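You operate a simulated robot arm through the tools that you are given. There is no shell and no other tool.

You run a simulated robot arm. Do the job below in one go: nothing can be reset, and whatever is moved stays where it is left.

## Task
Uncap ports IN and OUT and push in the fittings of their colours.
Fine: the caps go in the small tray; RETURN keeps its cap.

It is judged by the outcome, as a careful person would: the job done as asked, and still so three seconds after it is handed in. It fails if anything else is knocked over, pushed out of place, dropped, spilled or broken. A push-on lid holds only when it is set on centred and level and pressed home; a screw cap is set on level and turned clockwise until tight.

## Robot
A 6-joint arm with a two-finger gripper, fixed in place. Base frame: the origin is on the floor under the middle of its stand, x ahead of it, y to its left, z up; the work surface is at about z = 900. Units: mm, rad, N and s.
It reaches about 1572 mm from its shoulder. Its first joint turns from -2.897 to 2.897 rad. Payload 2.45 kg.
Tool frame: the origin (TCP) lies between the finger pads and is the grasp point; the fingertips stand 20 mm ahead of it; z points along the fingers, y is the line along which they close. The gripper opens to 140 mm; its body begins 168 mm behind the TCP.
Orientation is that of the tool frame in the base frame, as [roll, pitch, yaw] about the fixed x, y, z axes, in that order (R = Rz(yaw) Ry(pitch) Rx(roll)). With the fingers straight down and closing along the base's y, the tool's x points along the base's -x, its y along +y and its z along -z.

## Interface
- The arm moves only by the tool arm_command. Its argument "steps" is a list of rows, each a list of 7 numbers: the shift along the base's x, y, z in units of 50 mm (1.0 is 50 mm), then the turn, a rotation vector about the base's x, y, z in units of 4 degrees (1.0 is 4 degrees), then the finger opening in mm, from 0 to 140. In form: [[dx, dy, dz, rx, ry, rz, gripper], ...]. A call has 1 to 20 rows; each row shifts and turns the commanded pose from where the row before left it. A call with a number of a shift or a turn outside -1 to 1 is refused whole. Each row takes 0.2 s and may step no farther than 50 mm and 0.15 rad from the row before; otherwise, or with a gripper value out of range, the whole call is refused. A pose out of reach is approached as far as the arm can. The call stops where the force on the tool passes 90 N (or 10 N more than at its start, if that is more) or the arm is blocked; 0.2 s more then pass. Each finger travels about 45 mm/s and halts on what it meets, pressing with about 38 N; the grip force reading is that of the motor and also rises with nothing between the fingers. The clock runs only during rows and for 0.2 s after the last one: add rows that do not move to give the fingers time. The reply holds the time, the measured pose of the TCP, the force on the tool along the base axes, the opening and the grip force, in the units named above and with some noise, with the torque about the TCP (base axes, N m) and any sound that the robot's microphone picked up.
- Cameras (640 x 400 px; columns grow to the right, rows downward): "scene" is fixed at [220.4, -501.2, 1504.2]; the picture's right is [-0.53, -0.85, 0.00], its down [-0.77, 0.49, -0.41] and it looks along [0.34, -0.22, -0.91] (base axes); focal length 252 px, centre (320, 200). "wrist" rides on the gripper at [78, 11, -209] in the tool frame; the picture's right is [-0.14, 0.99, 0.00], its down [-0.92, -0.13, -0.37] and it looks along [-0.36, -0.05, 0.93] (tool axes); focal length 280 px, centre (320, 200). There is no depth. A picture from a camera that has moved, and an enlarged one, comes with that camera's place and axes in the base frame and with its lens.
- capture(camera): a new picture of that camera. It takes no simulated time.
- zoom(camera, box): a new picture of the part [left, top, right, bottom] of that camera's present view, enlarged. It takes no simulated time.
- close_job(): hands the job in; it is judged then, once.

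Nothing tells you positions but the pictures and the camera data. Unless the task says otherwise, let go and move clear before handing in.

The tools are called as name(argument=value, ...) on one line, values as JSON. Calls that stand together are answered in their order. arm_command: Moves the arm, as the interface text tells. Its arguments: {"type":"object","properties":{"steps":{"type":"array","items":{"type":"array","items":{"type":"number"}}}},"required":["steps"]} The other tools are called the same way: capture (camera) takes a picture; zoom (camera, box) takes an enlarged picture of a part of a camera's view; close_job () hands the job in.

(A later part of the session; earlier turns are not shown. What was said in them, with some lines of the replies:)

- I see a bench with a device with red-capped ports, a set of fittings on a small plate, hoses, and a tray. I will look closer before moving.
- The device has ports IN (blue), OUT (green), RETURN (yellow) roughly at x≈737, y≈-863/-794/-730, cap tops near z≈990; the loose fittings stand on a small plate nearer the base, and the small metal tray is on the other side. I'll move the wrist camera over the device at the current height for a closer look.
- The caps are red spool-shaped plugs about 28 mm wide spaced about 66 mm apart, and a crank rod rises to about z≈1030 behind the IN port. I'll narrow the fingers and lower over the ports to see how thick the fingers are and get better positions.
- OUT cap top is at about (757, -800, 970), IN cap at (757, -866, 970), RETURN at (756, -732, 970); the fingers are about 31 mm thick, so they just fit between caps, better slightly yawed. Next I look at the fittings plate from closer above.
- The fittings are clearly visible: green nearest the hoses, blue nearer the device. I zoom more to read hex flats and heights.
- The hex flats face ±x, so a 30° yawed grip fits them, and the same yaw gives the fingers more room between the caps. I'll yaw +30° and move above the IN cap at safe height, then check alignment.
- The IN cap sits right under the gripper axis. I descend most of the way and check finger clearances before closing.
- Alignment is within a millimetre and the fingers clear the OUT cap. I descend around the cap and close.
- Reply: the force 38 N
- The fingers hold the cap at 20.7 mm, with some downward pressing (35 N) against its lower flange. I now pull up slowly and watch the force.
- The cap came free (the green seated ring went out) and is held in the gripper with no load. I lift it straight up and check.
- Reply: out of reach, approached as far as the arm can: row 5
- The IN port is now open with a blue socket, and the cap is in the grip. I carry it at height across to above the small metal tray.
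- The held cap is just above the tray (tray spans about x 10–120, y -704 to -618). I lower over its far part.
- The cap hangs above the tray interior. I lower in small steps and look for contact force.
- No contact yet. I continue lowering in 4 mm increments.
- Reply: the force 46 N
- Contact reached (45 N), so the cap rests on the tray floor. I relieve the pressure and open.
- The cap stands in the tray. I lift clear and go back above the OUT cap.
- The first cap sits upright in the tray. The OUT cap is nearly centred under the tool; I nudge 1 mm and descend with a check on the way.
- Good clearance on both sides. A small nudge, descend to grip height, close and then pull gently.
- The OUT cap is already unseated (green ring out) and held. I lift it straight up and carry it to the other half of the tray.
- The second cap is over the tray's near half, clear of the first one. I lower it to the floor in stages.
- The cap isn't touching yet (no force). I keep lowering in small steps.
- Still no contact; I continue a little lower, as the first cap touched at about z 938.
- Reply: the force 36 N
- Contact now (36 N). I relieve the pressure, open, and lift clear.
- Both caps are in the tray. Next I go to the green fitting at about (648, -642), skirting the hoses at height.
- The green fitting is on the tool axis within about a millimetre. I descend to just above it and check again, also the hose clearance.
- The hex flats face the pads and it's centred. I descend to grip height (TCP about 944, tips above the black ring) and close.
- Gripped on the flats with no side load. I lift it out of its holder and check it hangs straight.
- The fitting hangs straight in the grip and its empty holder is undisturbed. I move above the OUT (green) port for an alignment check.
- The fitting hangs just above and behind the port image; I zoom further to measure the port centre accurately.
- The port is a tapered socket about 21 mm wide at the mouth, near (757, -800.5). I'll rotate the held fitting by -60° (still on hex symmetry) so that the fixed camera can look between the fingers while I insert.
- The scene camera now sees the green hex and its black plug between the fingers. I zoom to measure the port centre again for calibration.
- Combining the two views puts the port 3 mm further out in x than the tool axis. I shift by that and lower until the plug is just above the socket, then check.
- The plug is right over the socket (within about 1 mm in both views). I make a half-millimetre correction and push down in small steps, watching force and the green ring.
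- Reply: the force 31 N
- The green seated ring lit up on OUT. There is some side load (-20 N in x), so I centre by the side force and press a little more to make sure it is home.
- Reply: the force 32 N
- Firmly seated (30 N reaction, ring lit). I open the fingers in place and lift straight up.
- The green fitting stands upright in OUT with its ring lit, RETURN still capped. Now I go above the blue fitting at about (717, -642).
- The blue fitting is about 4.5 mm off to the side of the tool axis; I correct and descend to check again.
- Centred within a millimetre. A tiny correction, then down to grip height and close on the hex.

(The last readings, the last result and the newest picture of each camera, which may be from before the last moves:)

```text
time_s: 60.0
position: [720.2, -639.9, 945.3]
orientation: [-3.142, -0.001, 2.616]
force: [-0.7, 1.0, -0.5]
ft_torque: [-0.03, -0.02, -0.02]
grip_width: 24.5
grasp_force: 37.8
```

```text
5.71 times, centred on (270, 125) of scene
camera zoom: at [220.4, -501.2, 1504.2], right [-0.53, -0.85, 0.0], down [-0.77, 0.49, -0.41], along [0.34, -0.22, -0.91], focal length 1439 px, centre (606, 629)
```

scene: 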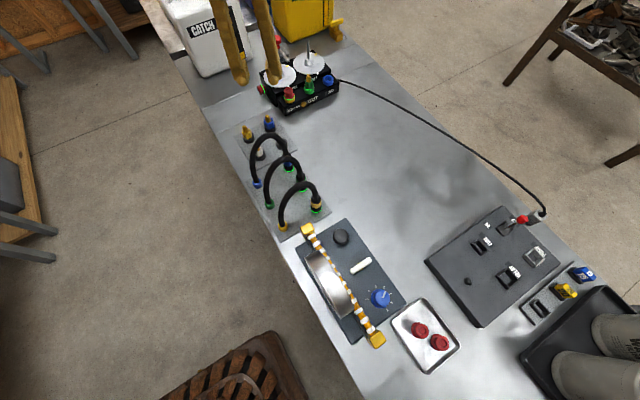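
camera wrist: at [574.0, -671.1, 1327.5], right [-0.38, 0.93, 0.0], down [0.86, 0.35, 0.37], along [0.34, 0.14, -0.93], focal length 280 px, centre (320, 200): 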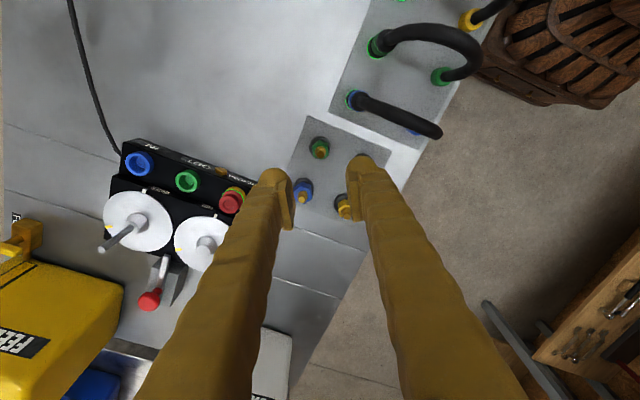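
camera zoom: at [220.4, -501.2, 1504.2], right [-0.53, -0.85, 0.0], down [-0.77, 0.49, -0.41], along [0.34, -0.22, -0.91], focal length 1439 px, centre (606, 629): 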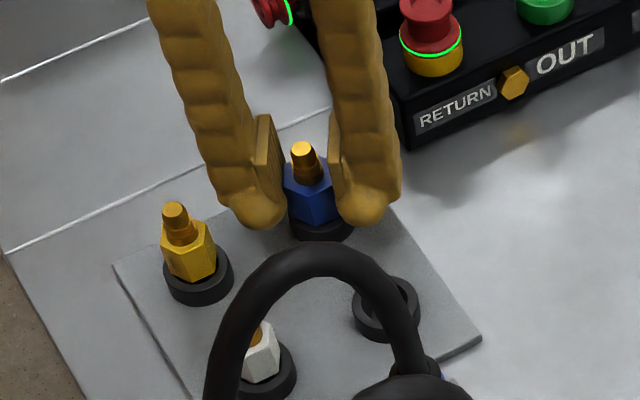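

The blue fitting is gripped on its flats (24.5 mm hex). I lift it out straight and move above the IN port.

arm_command(steps=[[0, 0, 0.2, 0, 0, 0, 10], [0, 0, 0.4, 0, 0, 0, 10], [0, 0, 0.8, 0, 0, 0, 10], [0, 0, 0.8, 0, 0, 0, 10], [0, 0, 0.6, 0, 0, 0, 10], [0, 0, 0, 0, 0, 0, 10]])

zoom(camera="wrist", box=[240, 120, 400, 220])

zoom(camera="scene", box=[230, 40, 350, 150])

```text
time_s: 61.4
position: [720.1, -638.0, 1084.9]
orientation: [3.141, 0.0, 2.615]
force: [0.2, 0.5, -0.4]
ft_torque: [-0.01, 0.01, -0.05]
grip_width: 24.5
grasp_force: 37.4
```

```text
4.00 times, centred on (320, 170) of wrist
camera zoom: at [656.5, -590.0, 1293.9], right [0.61, 0.79, 0.0], down [0.73, -0.57, 0.37], along [0.29, -0.23, -0.93], focal length 1122 px, centre (320, 320)
```

zoom: 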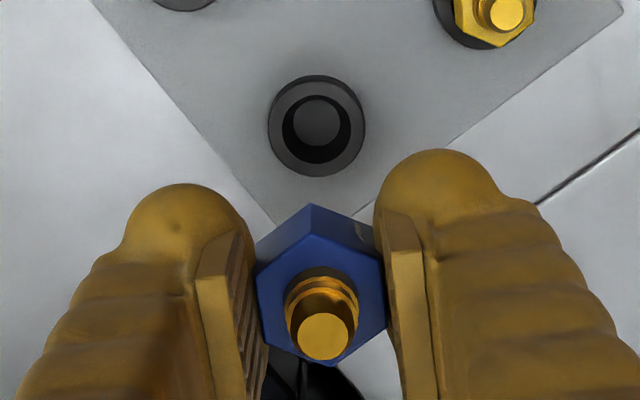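

```text
3.64 times, centred on (290, 95) of scene
camera zoom: at [220.4, -501.2, 1504.2], right [-0.53, -0.85, 0.0], down [-0.77, 0.49, -0.41], along [0.34, -0.22, -0.91], focal length 916 px, centre (429, 582)
```

zoom: 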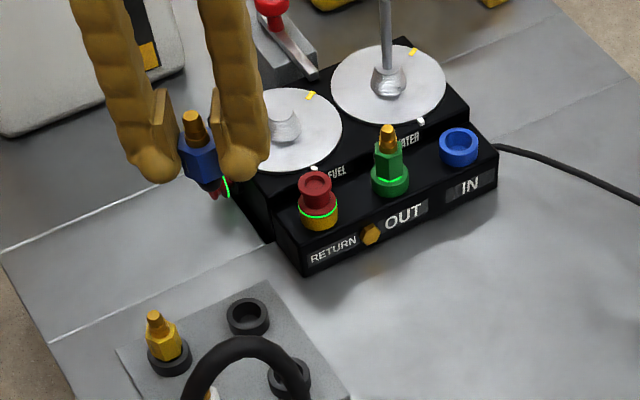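

The blue fitting hangs straight, its holder stayed put. I carry it over the ports (bottom about z 1048, above everything) to IN and check alignment.

arm_command(steps=[[0.15, -0.915, 0, 0, 0, 0, 10], [0.15, -0.915, 0, 0, 0, 0, 10], [0.15, -0.915, 0, 0, 0, 0, 10], [0.15, -0.915, 0, 0, 0, 0, 10], [0.148, -0.915, 0, 0, 0, 0, 10], [0, 0, 0, 0, 0, 0, 10], [0, 0, 0, 0, 0, 0, 10]])

zoom(camera="wrist", box=[295, 140, 345, 175])

zoom(camera="wrist", box=[240, 120, 400, 220])

zoom(camera="scene", box=[280, 20, 350, 100])

```text
time_s: 63.0
position: [757.0, -867.7, 1085.0]
orientation: [3.14, 0.001, 2.616]
force: [0.0, 0.4, -0.4]
ft_torque: [-0.02, 0.01, 0.02]
grip_width: 24.5
grasp_force: 38.2
```

```text
11.43 times, centred on (320, 158) of wrist
camera zoom: at [694.3, -819.4, 1294.3], right [0.61, 0.79, 0.0], down [0.73, -0.57, 0.37], along [0.29, -0.23, -0.93], focal length 3204 px, centre (320, 686)
```

zoom: 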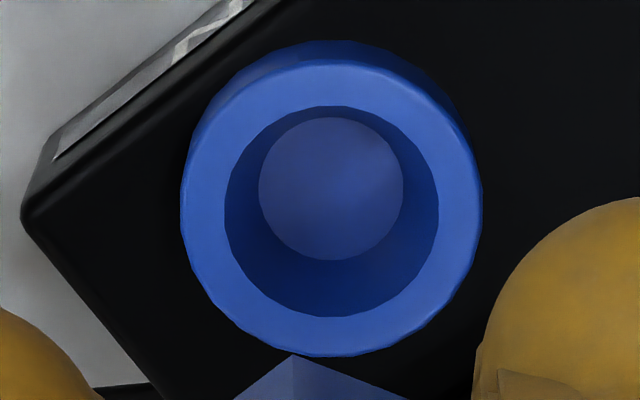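

```text
4.00 times, centred on (320, 170) of wrist
camera zoom: at [694.3, -819.4, 1294.3], right [0.61, 0.79, 0.0], down [0.73, -0.57, 0.37], along [0.29, -0.23, -0.93], focal length 1122 px, centre (320, 320)
```

zoom: 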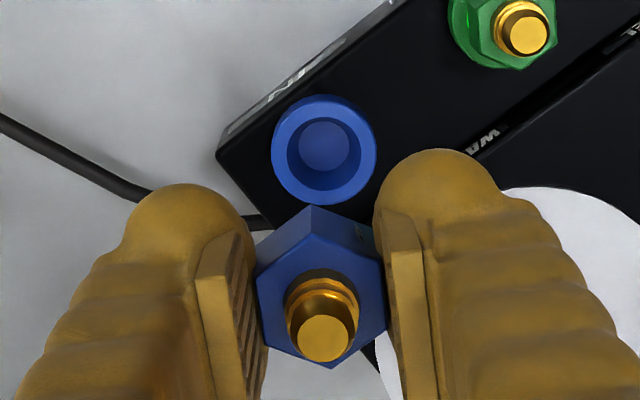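

```text
5.00 times, centred on (315, 60) of scene
camera zoom: at [220.4, -501.2, 1504.2], right [-0.53, -0.85, 0.0], down [-0.77, 0.49, -0.41], along [0.34, -0.22, -0.91], focal length 1259 px, centre (345, 900)
```

zoom: 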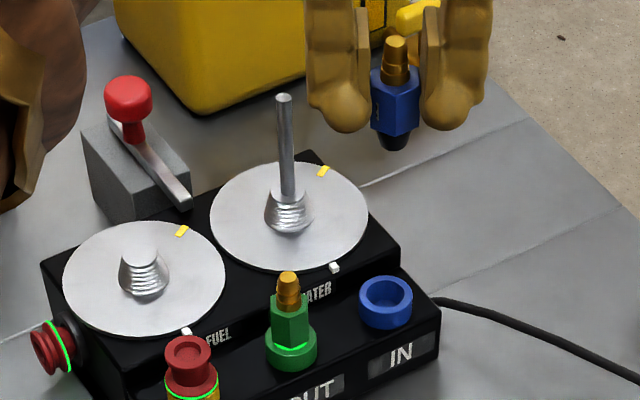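

IN port centre is about 2 mm further in x than the tool axis. I correct and lower until the plug is just above the socket.

arm_command(steps=[[0.035, 0, -0.6, 0, 0, 0, 10], [0, 0, -0.6, 0, 0, 0, 10], [0, 0, -0.52, 0, 0, 0, 10], [0, 0, 0, 0, 0, 0, 10]])

zoom(camera="wrist", box=[280, 150, 360, 210])

zoom(camera="scene", box=[308, 48, 348, 96])

```text
time_s: 64.0
position: [760.0, -867.2, 998.9]
orientation: [3.14, -0.002, 2.615]
force: [-0.5, -0.2, -0.9]
ft_torque: [0.0, 0.02, -0.03]
grip_width: 24.4
grasp_force: 38.0
```

```text
6.67 times, centred on (320, 180) of wrist
camera zoom: at [696.1, -819.2, 1208.0], right [0.62, 0.79, 0.0], down [0.73, -0.57, 0.37], along [0.29, -0.23, -0.93], focal length 1869 px, centre (320, 333)
```

zoom: 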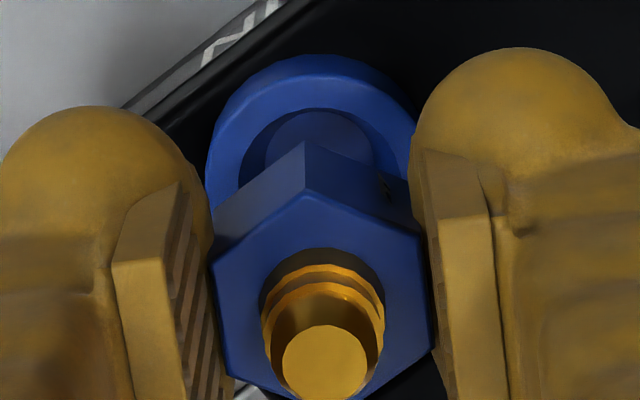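

```text
8.33 times, centred on (328, 72) of scene
camera zoom: at [220.4, -501.2, 1504.2], right [-0.53, -0.85, 0.0], down [-0.77, 0.49, -0.41], along [0.34, -0.22, -0.91], focal length 2099 px, centre (253, 1267)
```

zoom: 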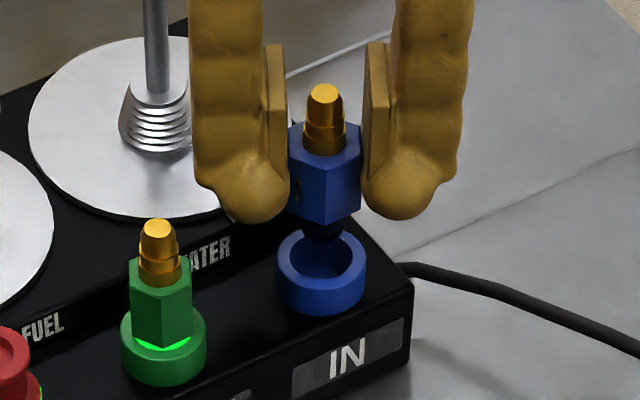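

Both views show the blue plug centred above its socket. I lower it in small steps while watching force and ring.

arm_command(steps=[[0, 0, -0.14, 0, 0, 0, 10], [0, 0, -0.12, 0, 0, 0, 10], [0, 0, -0.08, 0, 0, 0, 10], [0, 0, 0, 0, 0, 0, 10]])

zoom(camera="scene", box=[308, 48, 348, 96])

```text
time_s: 65.0
position: [759.4, -867.2, 982.5]
orientation: [3.139, 0.0, 2.617]
force: [-0.1, -0.5, -0.7]
ft_torque: [0.0, 0.03, -0.02]
grip_width: 24.3
grasp_force: 38.2
```

```text
8.33 times, centred on (328, 72) of scene
camera zoom: at [220.4, -501.2, 1504.2], right [-0.53, -0.85, 0.0], down [-0.77, 0.49, -0.41], along [0.34, -0.22, -0.91], focal length 2099 px, centre (253, 1267)
```

zoom: 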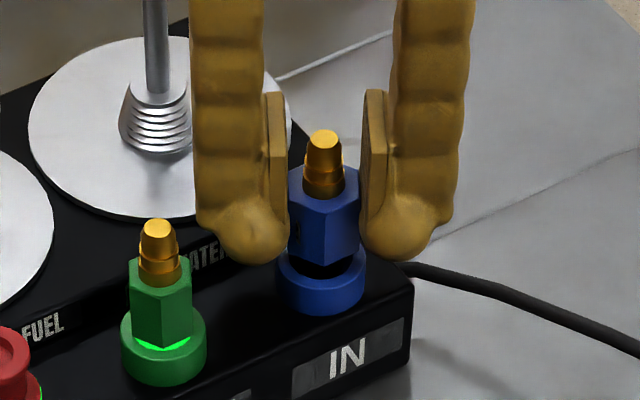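

arm_command(steps=[[0, 0, -0.05, 0, 0, 0, 10], [0, 0, -0.05, 0, 0, 0, 10], [0, 0, 0, 0, 0, 0, 10]])

zoom(camera="scene", box=[308, 48, 348, 96])

```text
time_s: 65.8
position: [759.1, -868.2, 976.2]
orientation: [-3.142, 0.001, 2.616]
force: [0.6, -0.1, -1.1]
ft_torque: [-0.03, -0.02, 0.0]
grip_width: 24.3
grasp_force: 38.2
```

```text
8.33 times, centred on (328, 72) of scene
camera zoom: at [220.4, -501.2, 1504.2], right [-0.53, -0.85, 0.0], down [-0.77, 0.49, -0.41], along [0.34, -0.22, -0.91], focal length 2099 px, centre (253, 1267)
```

zoom: 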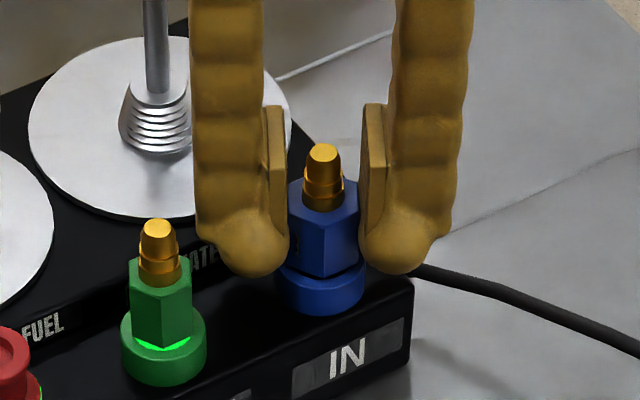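

The blue plug is entering freely with no side force. A bit further to seat it.

arm_command(steps=[[0, 0, -0.05, 0, 0, 0, 10], [0, 0, -0.03, 0, 0, 0, 10], [0, 0, 0, 0, 0, 0, 10]])

zoom(camera="scene", box=[308, 48, 348, 96])

```text
time_s: 66.6
position: [759.2, -867.7, 975.6]
orientation: [-3.141, 0.002, 2.618]
force: [-3.4, 4.9, 30.6]
ft_torque: [0.03, -0.03, 0.02]
grip_width: 24.4
grasp_force: 37.4
```

```text
8.33 times, centred on (328, 72) of scene
camera zoom: at [220.4, -501.2, 1504.2], right [-0.53, -0.85, 0.0], down [-0.77, 0.49, -0.41], along [0.34, -0.22, -0.91], focal length 2099 px, centre (253, 1267)
```

zoom: 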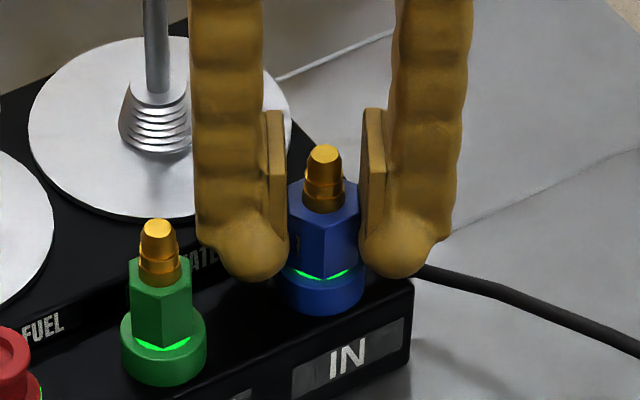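

The IN ring lit green with 30 N seating force and hardly any side load. I press once more lightly, open, and lift straight off.

arm_command(steps=[[0, 0, -0.02, 0, 0, 0, 10], [0, 0, 0, 0, 0, 0, 10], [0, 0, 0, 0, 0, 0, 28], [0, 0, 0, 0, 0, 0, 34], [0, 0, 0, 0, 0, 0, 38], [0, 0, 0, 0, 0, 0, 38], [0, 0, 0.2, 0, 0, 0, 38], [0, 0, 0.6, 0, 0, 0, 38], [0, 0, 0.8, 0, 0, 0, 38], [0, 0, 0.8, 0, 0, 0, 38]])

zoom(camera="scene", box=[270, 30, 350, 110])

zoom(camera="wrist", box=[200, 60, 440, 220])

```text
time_s: 68.8
position: [757.8, -867.9, 1092.4]
orientation: [3.141, 0.0, 2.616]
force: [-0.3, 0.1, 0.3]
ft_torque: [0.03, -0.01, 0.01]
grip_width: 37.8
grasp_force: 0.1
```

```text
5.00 times, centred on (310, 70) of scene
camera zoom: at [220.4, -501.2, 1504.2], right [-0.53, -0.85, 0.0], down [-0.77, 0.49, -0.41], along [0.34, -0.22, -0.91], focal length 1259 px, centre (370, 850)
```

zoom: 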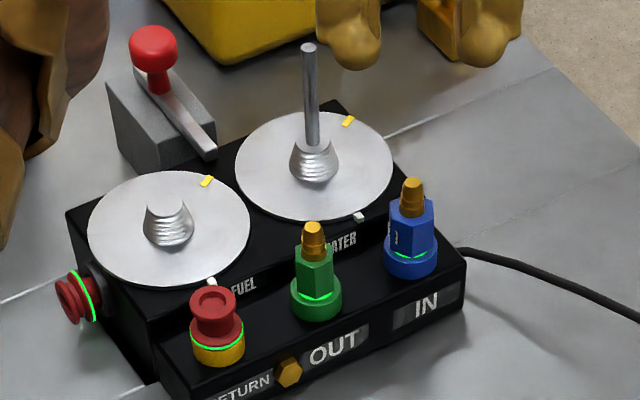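

```text
2.50 times, centred on (320, 140) of wrist
camera zoom: at [695.2, -818.4, 1300.9], right [0.62, 0.79, 0.0], down [0.73, -0.57, 0.37], along [0.29, -0.23, -0.93], focal length 701 px, centre (320, 350)
```

zoom: 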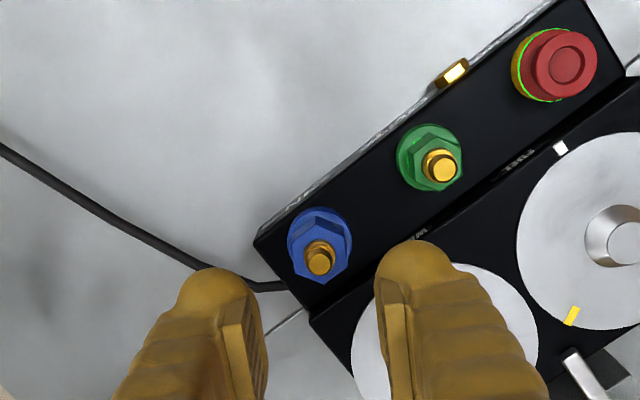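

Both fittings stand upright with lit rings, and RETURN keeps its lit cap. I move the arm clear and do a final check of the whole bench.

arm_command(steps=[[-0.8, 0, 0.3, 0, 0, 0, 38], [-0.8, 0, 0.4, 0, 0, 0, 38], [-0.8, 0, 0.4, 0, 0, 0, 38], [-0.8, 0, 0.3, 0, 0, 0, 38], [-0.8, 0, 0, 0, 0, 0, 38], [-0.8, 0, 0, 0, 0, 0, 38], [0, 0, 0, 0, 0, 0, 38]])

capture(camera="scene")

zoom(camera="scene", box=[220, 30, 350, 180])

zoom(camera="scene", box=[370, 280, 480, 380])

```text
time_s: 70.4
position: [517.6, -867.9, 1162.0]
orientation: [-3.141, 0.0, 2.616]
force: [0.0, 0.0, 0.3]
ft_torque: [0.02, 0.01, -0.03]
grip_width: 37.8
grasp_force: 0.0
```

```text
taken
```

scene: 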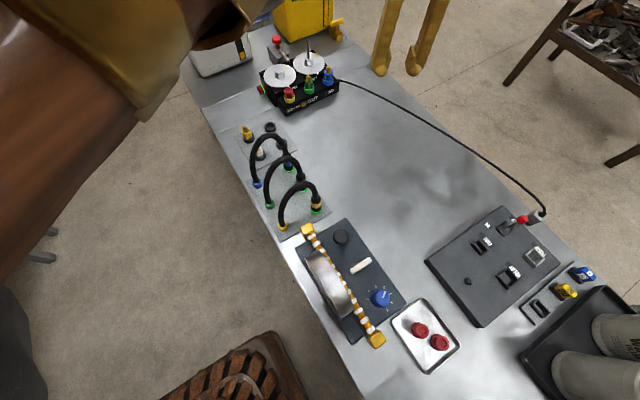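

```text
2.67 times, centred on (285, 105) of scene
camera zoom: at [220.4, -501.2, 1504.2], right [-0.53, -0.85, 0.0], down [-0.77, 0.49, -0.41], along [0.34, -0.22, -0.91], focal length 672 px, centre (413, 453)
```

zoom: 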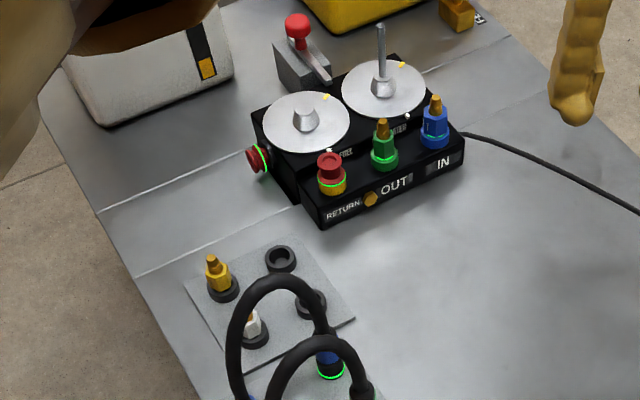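

```text
4.00 times, centred on (425, 330) of scene
camera zoom: at [220.4, -501.2, 1504.2], right [-0.53, -0.85, 0.0], down [-0.77, 0.49, -0.41], along [0.34, -0.22, -0.91], focal length 1007 px, centre (-100, -320)
```

zoom: 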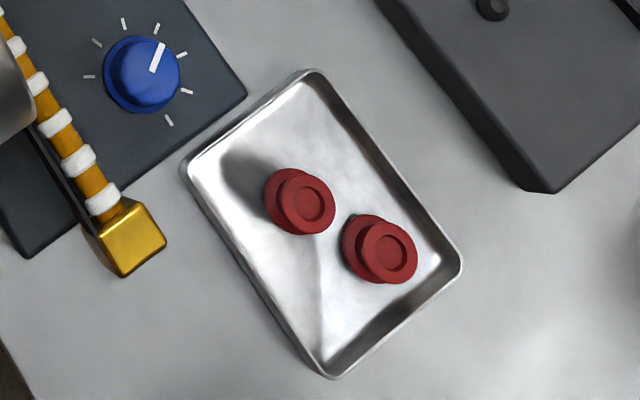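

IN holds the blue fitting and OUT the green one, both with lit rings. RETURN is still capped, both removed caps are in the small tray, and the arm is clear of everything. I'm handing the job in now.

close_job()

```text
The job is handed in.
```

The job is handed in. IN and OUT are uncapped, with the blue fitting pushed into IN and the green one into OUT. Both ports' green rings lit as the fittings seated.

Both caps stand in the small metal tray, and RETURN still has its cap on. In the last pictures nothing else had been knocked over or visibly moved, and the gripper was empty and clear of the bench. I have no result from the judging itself.
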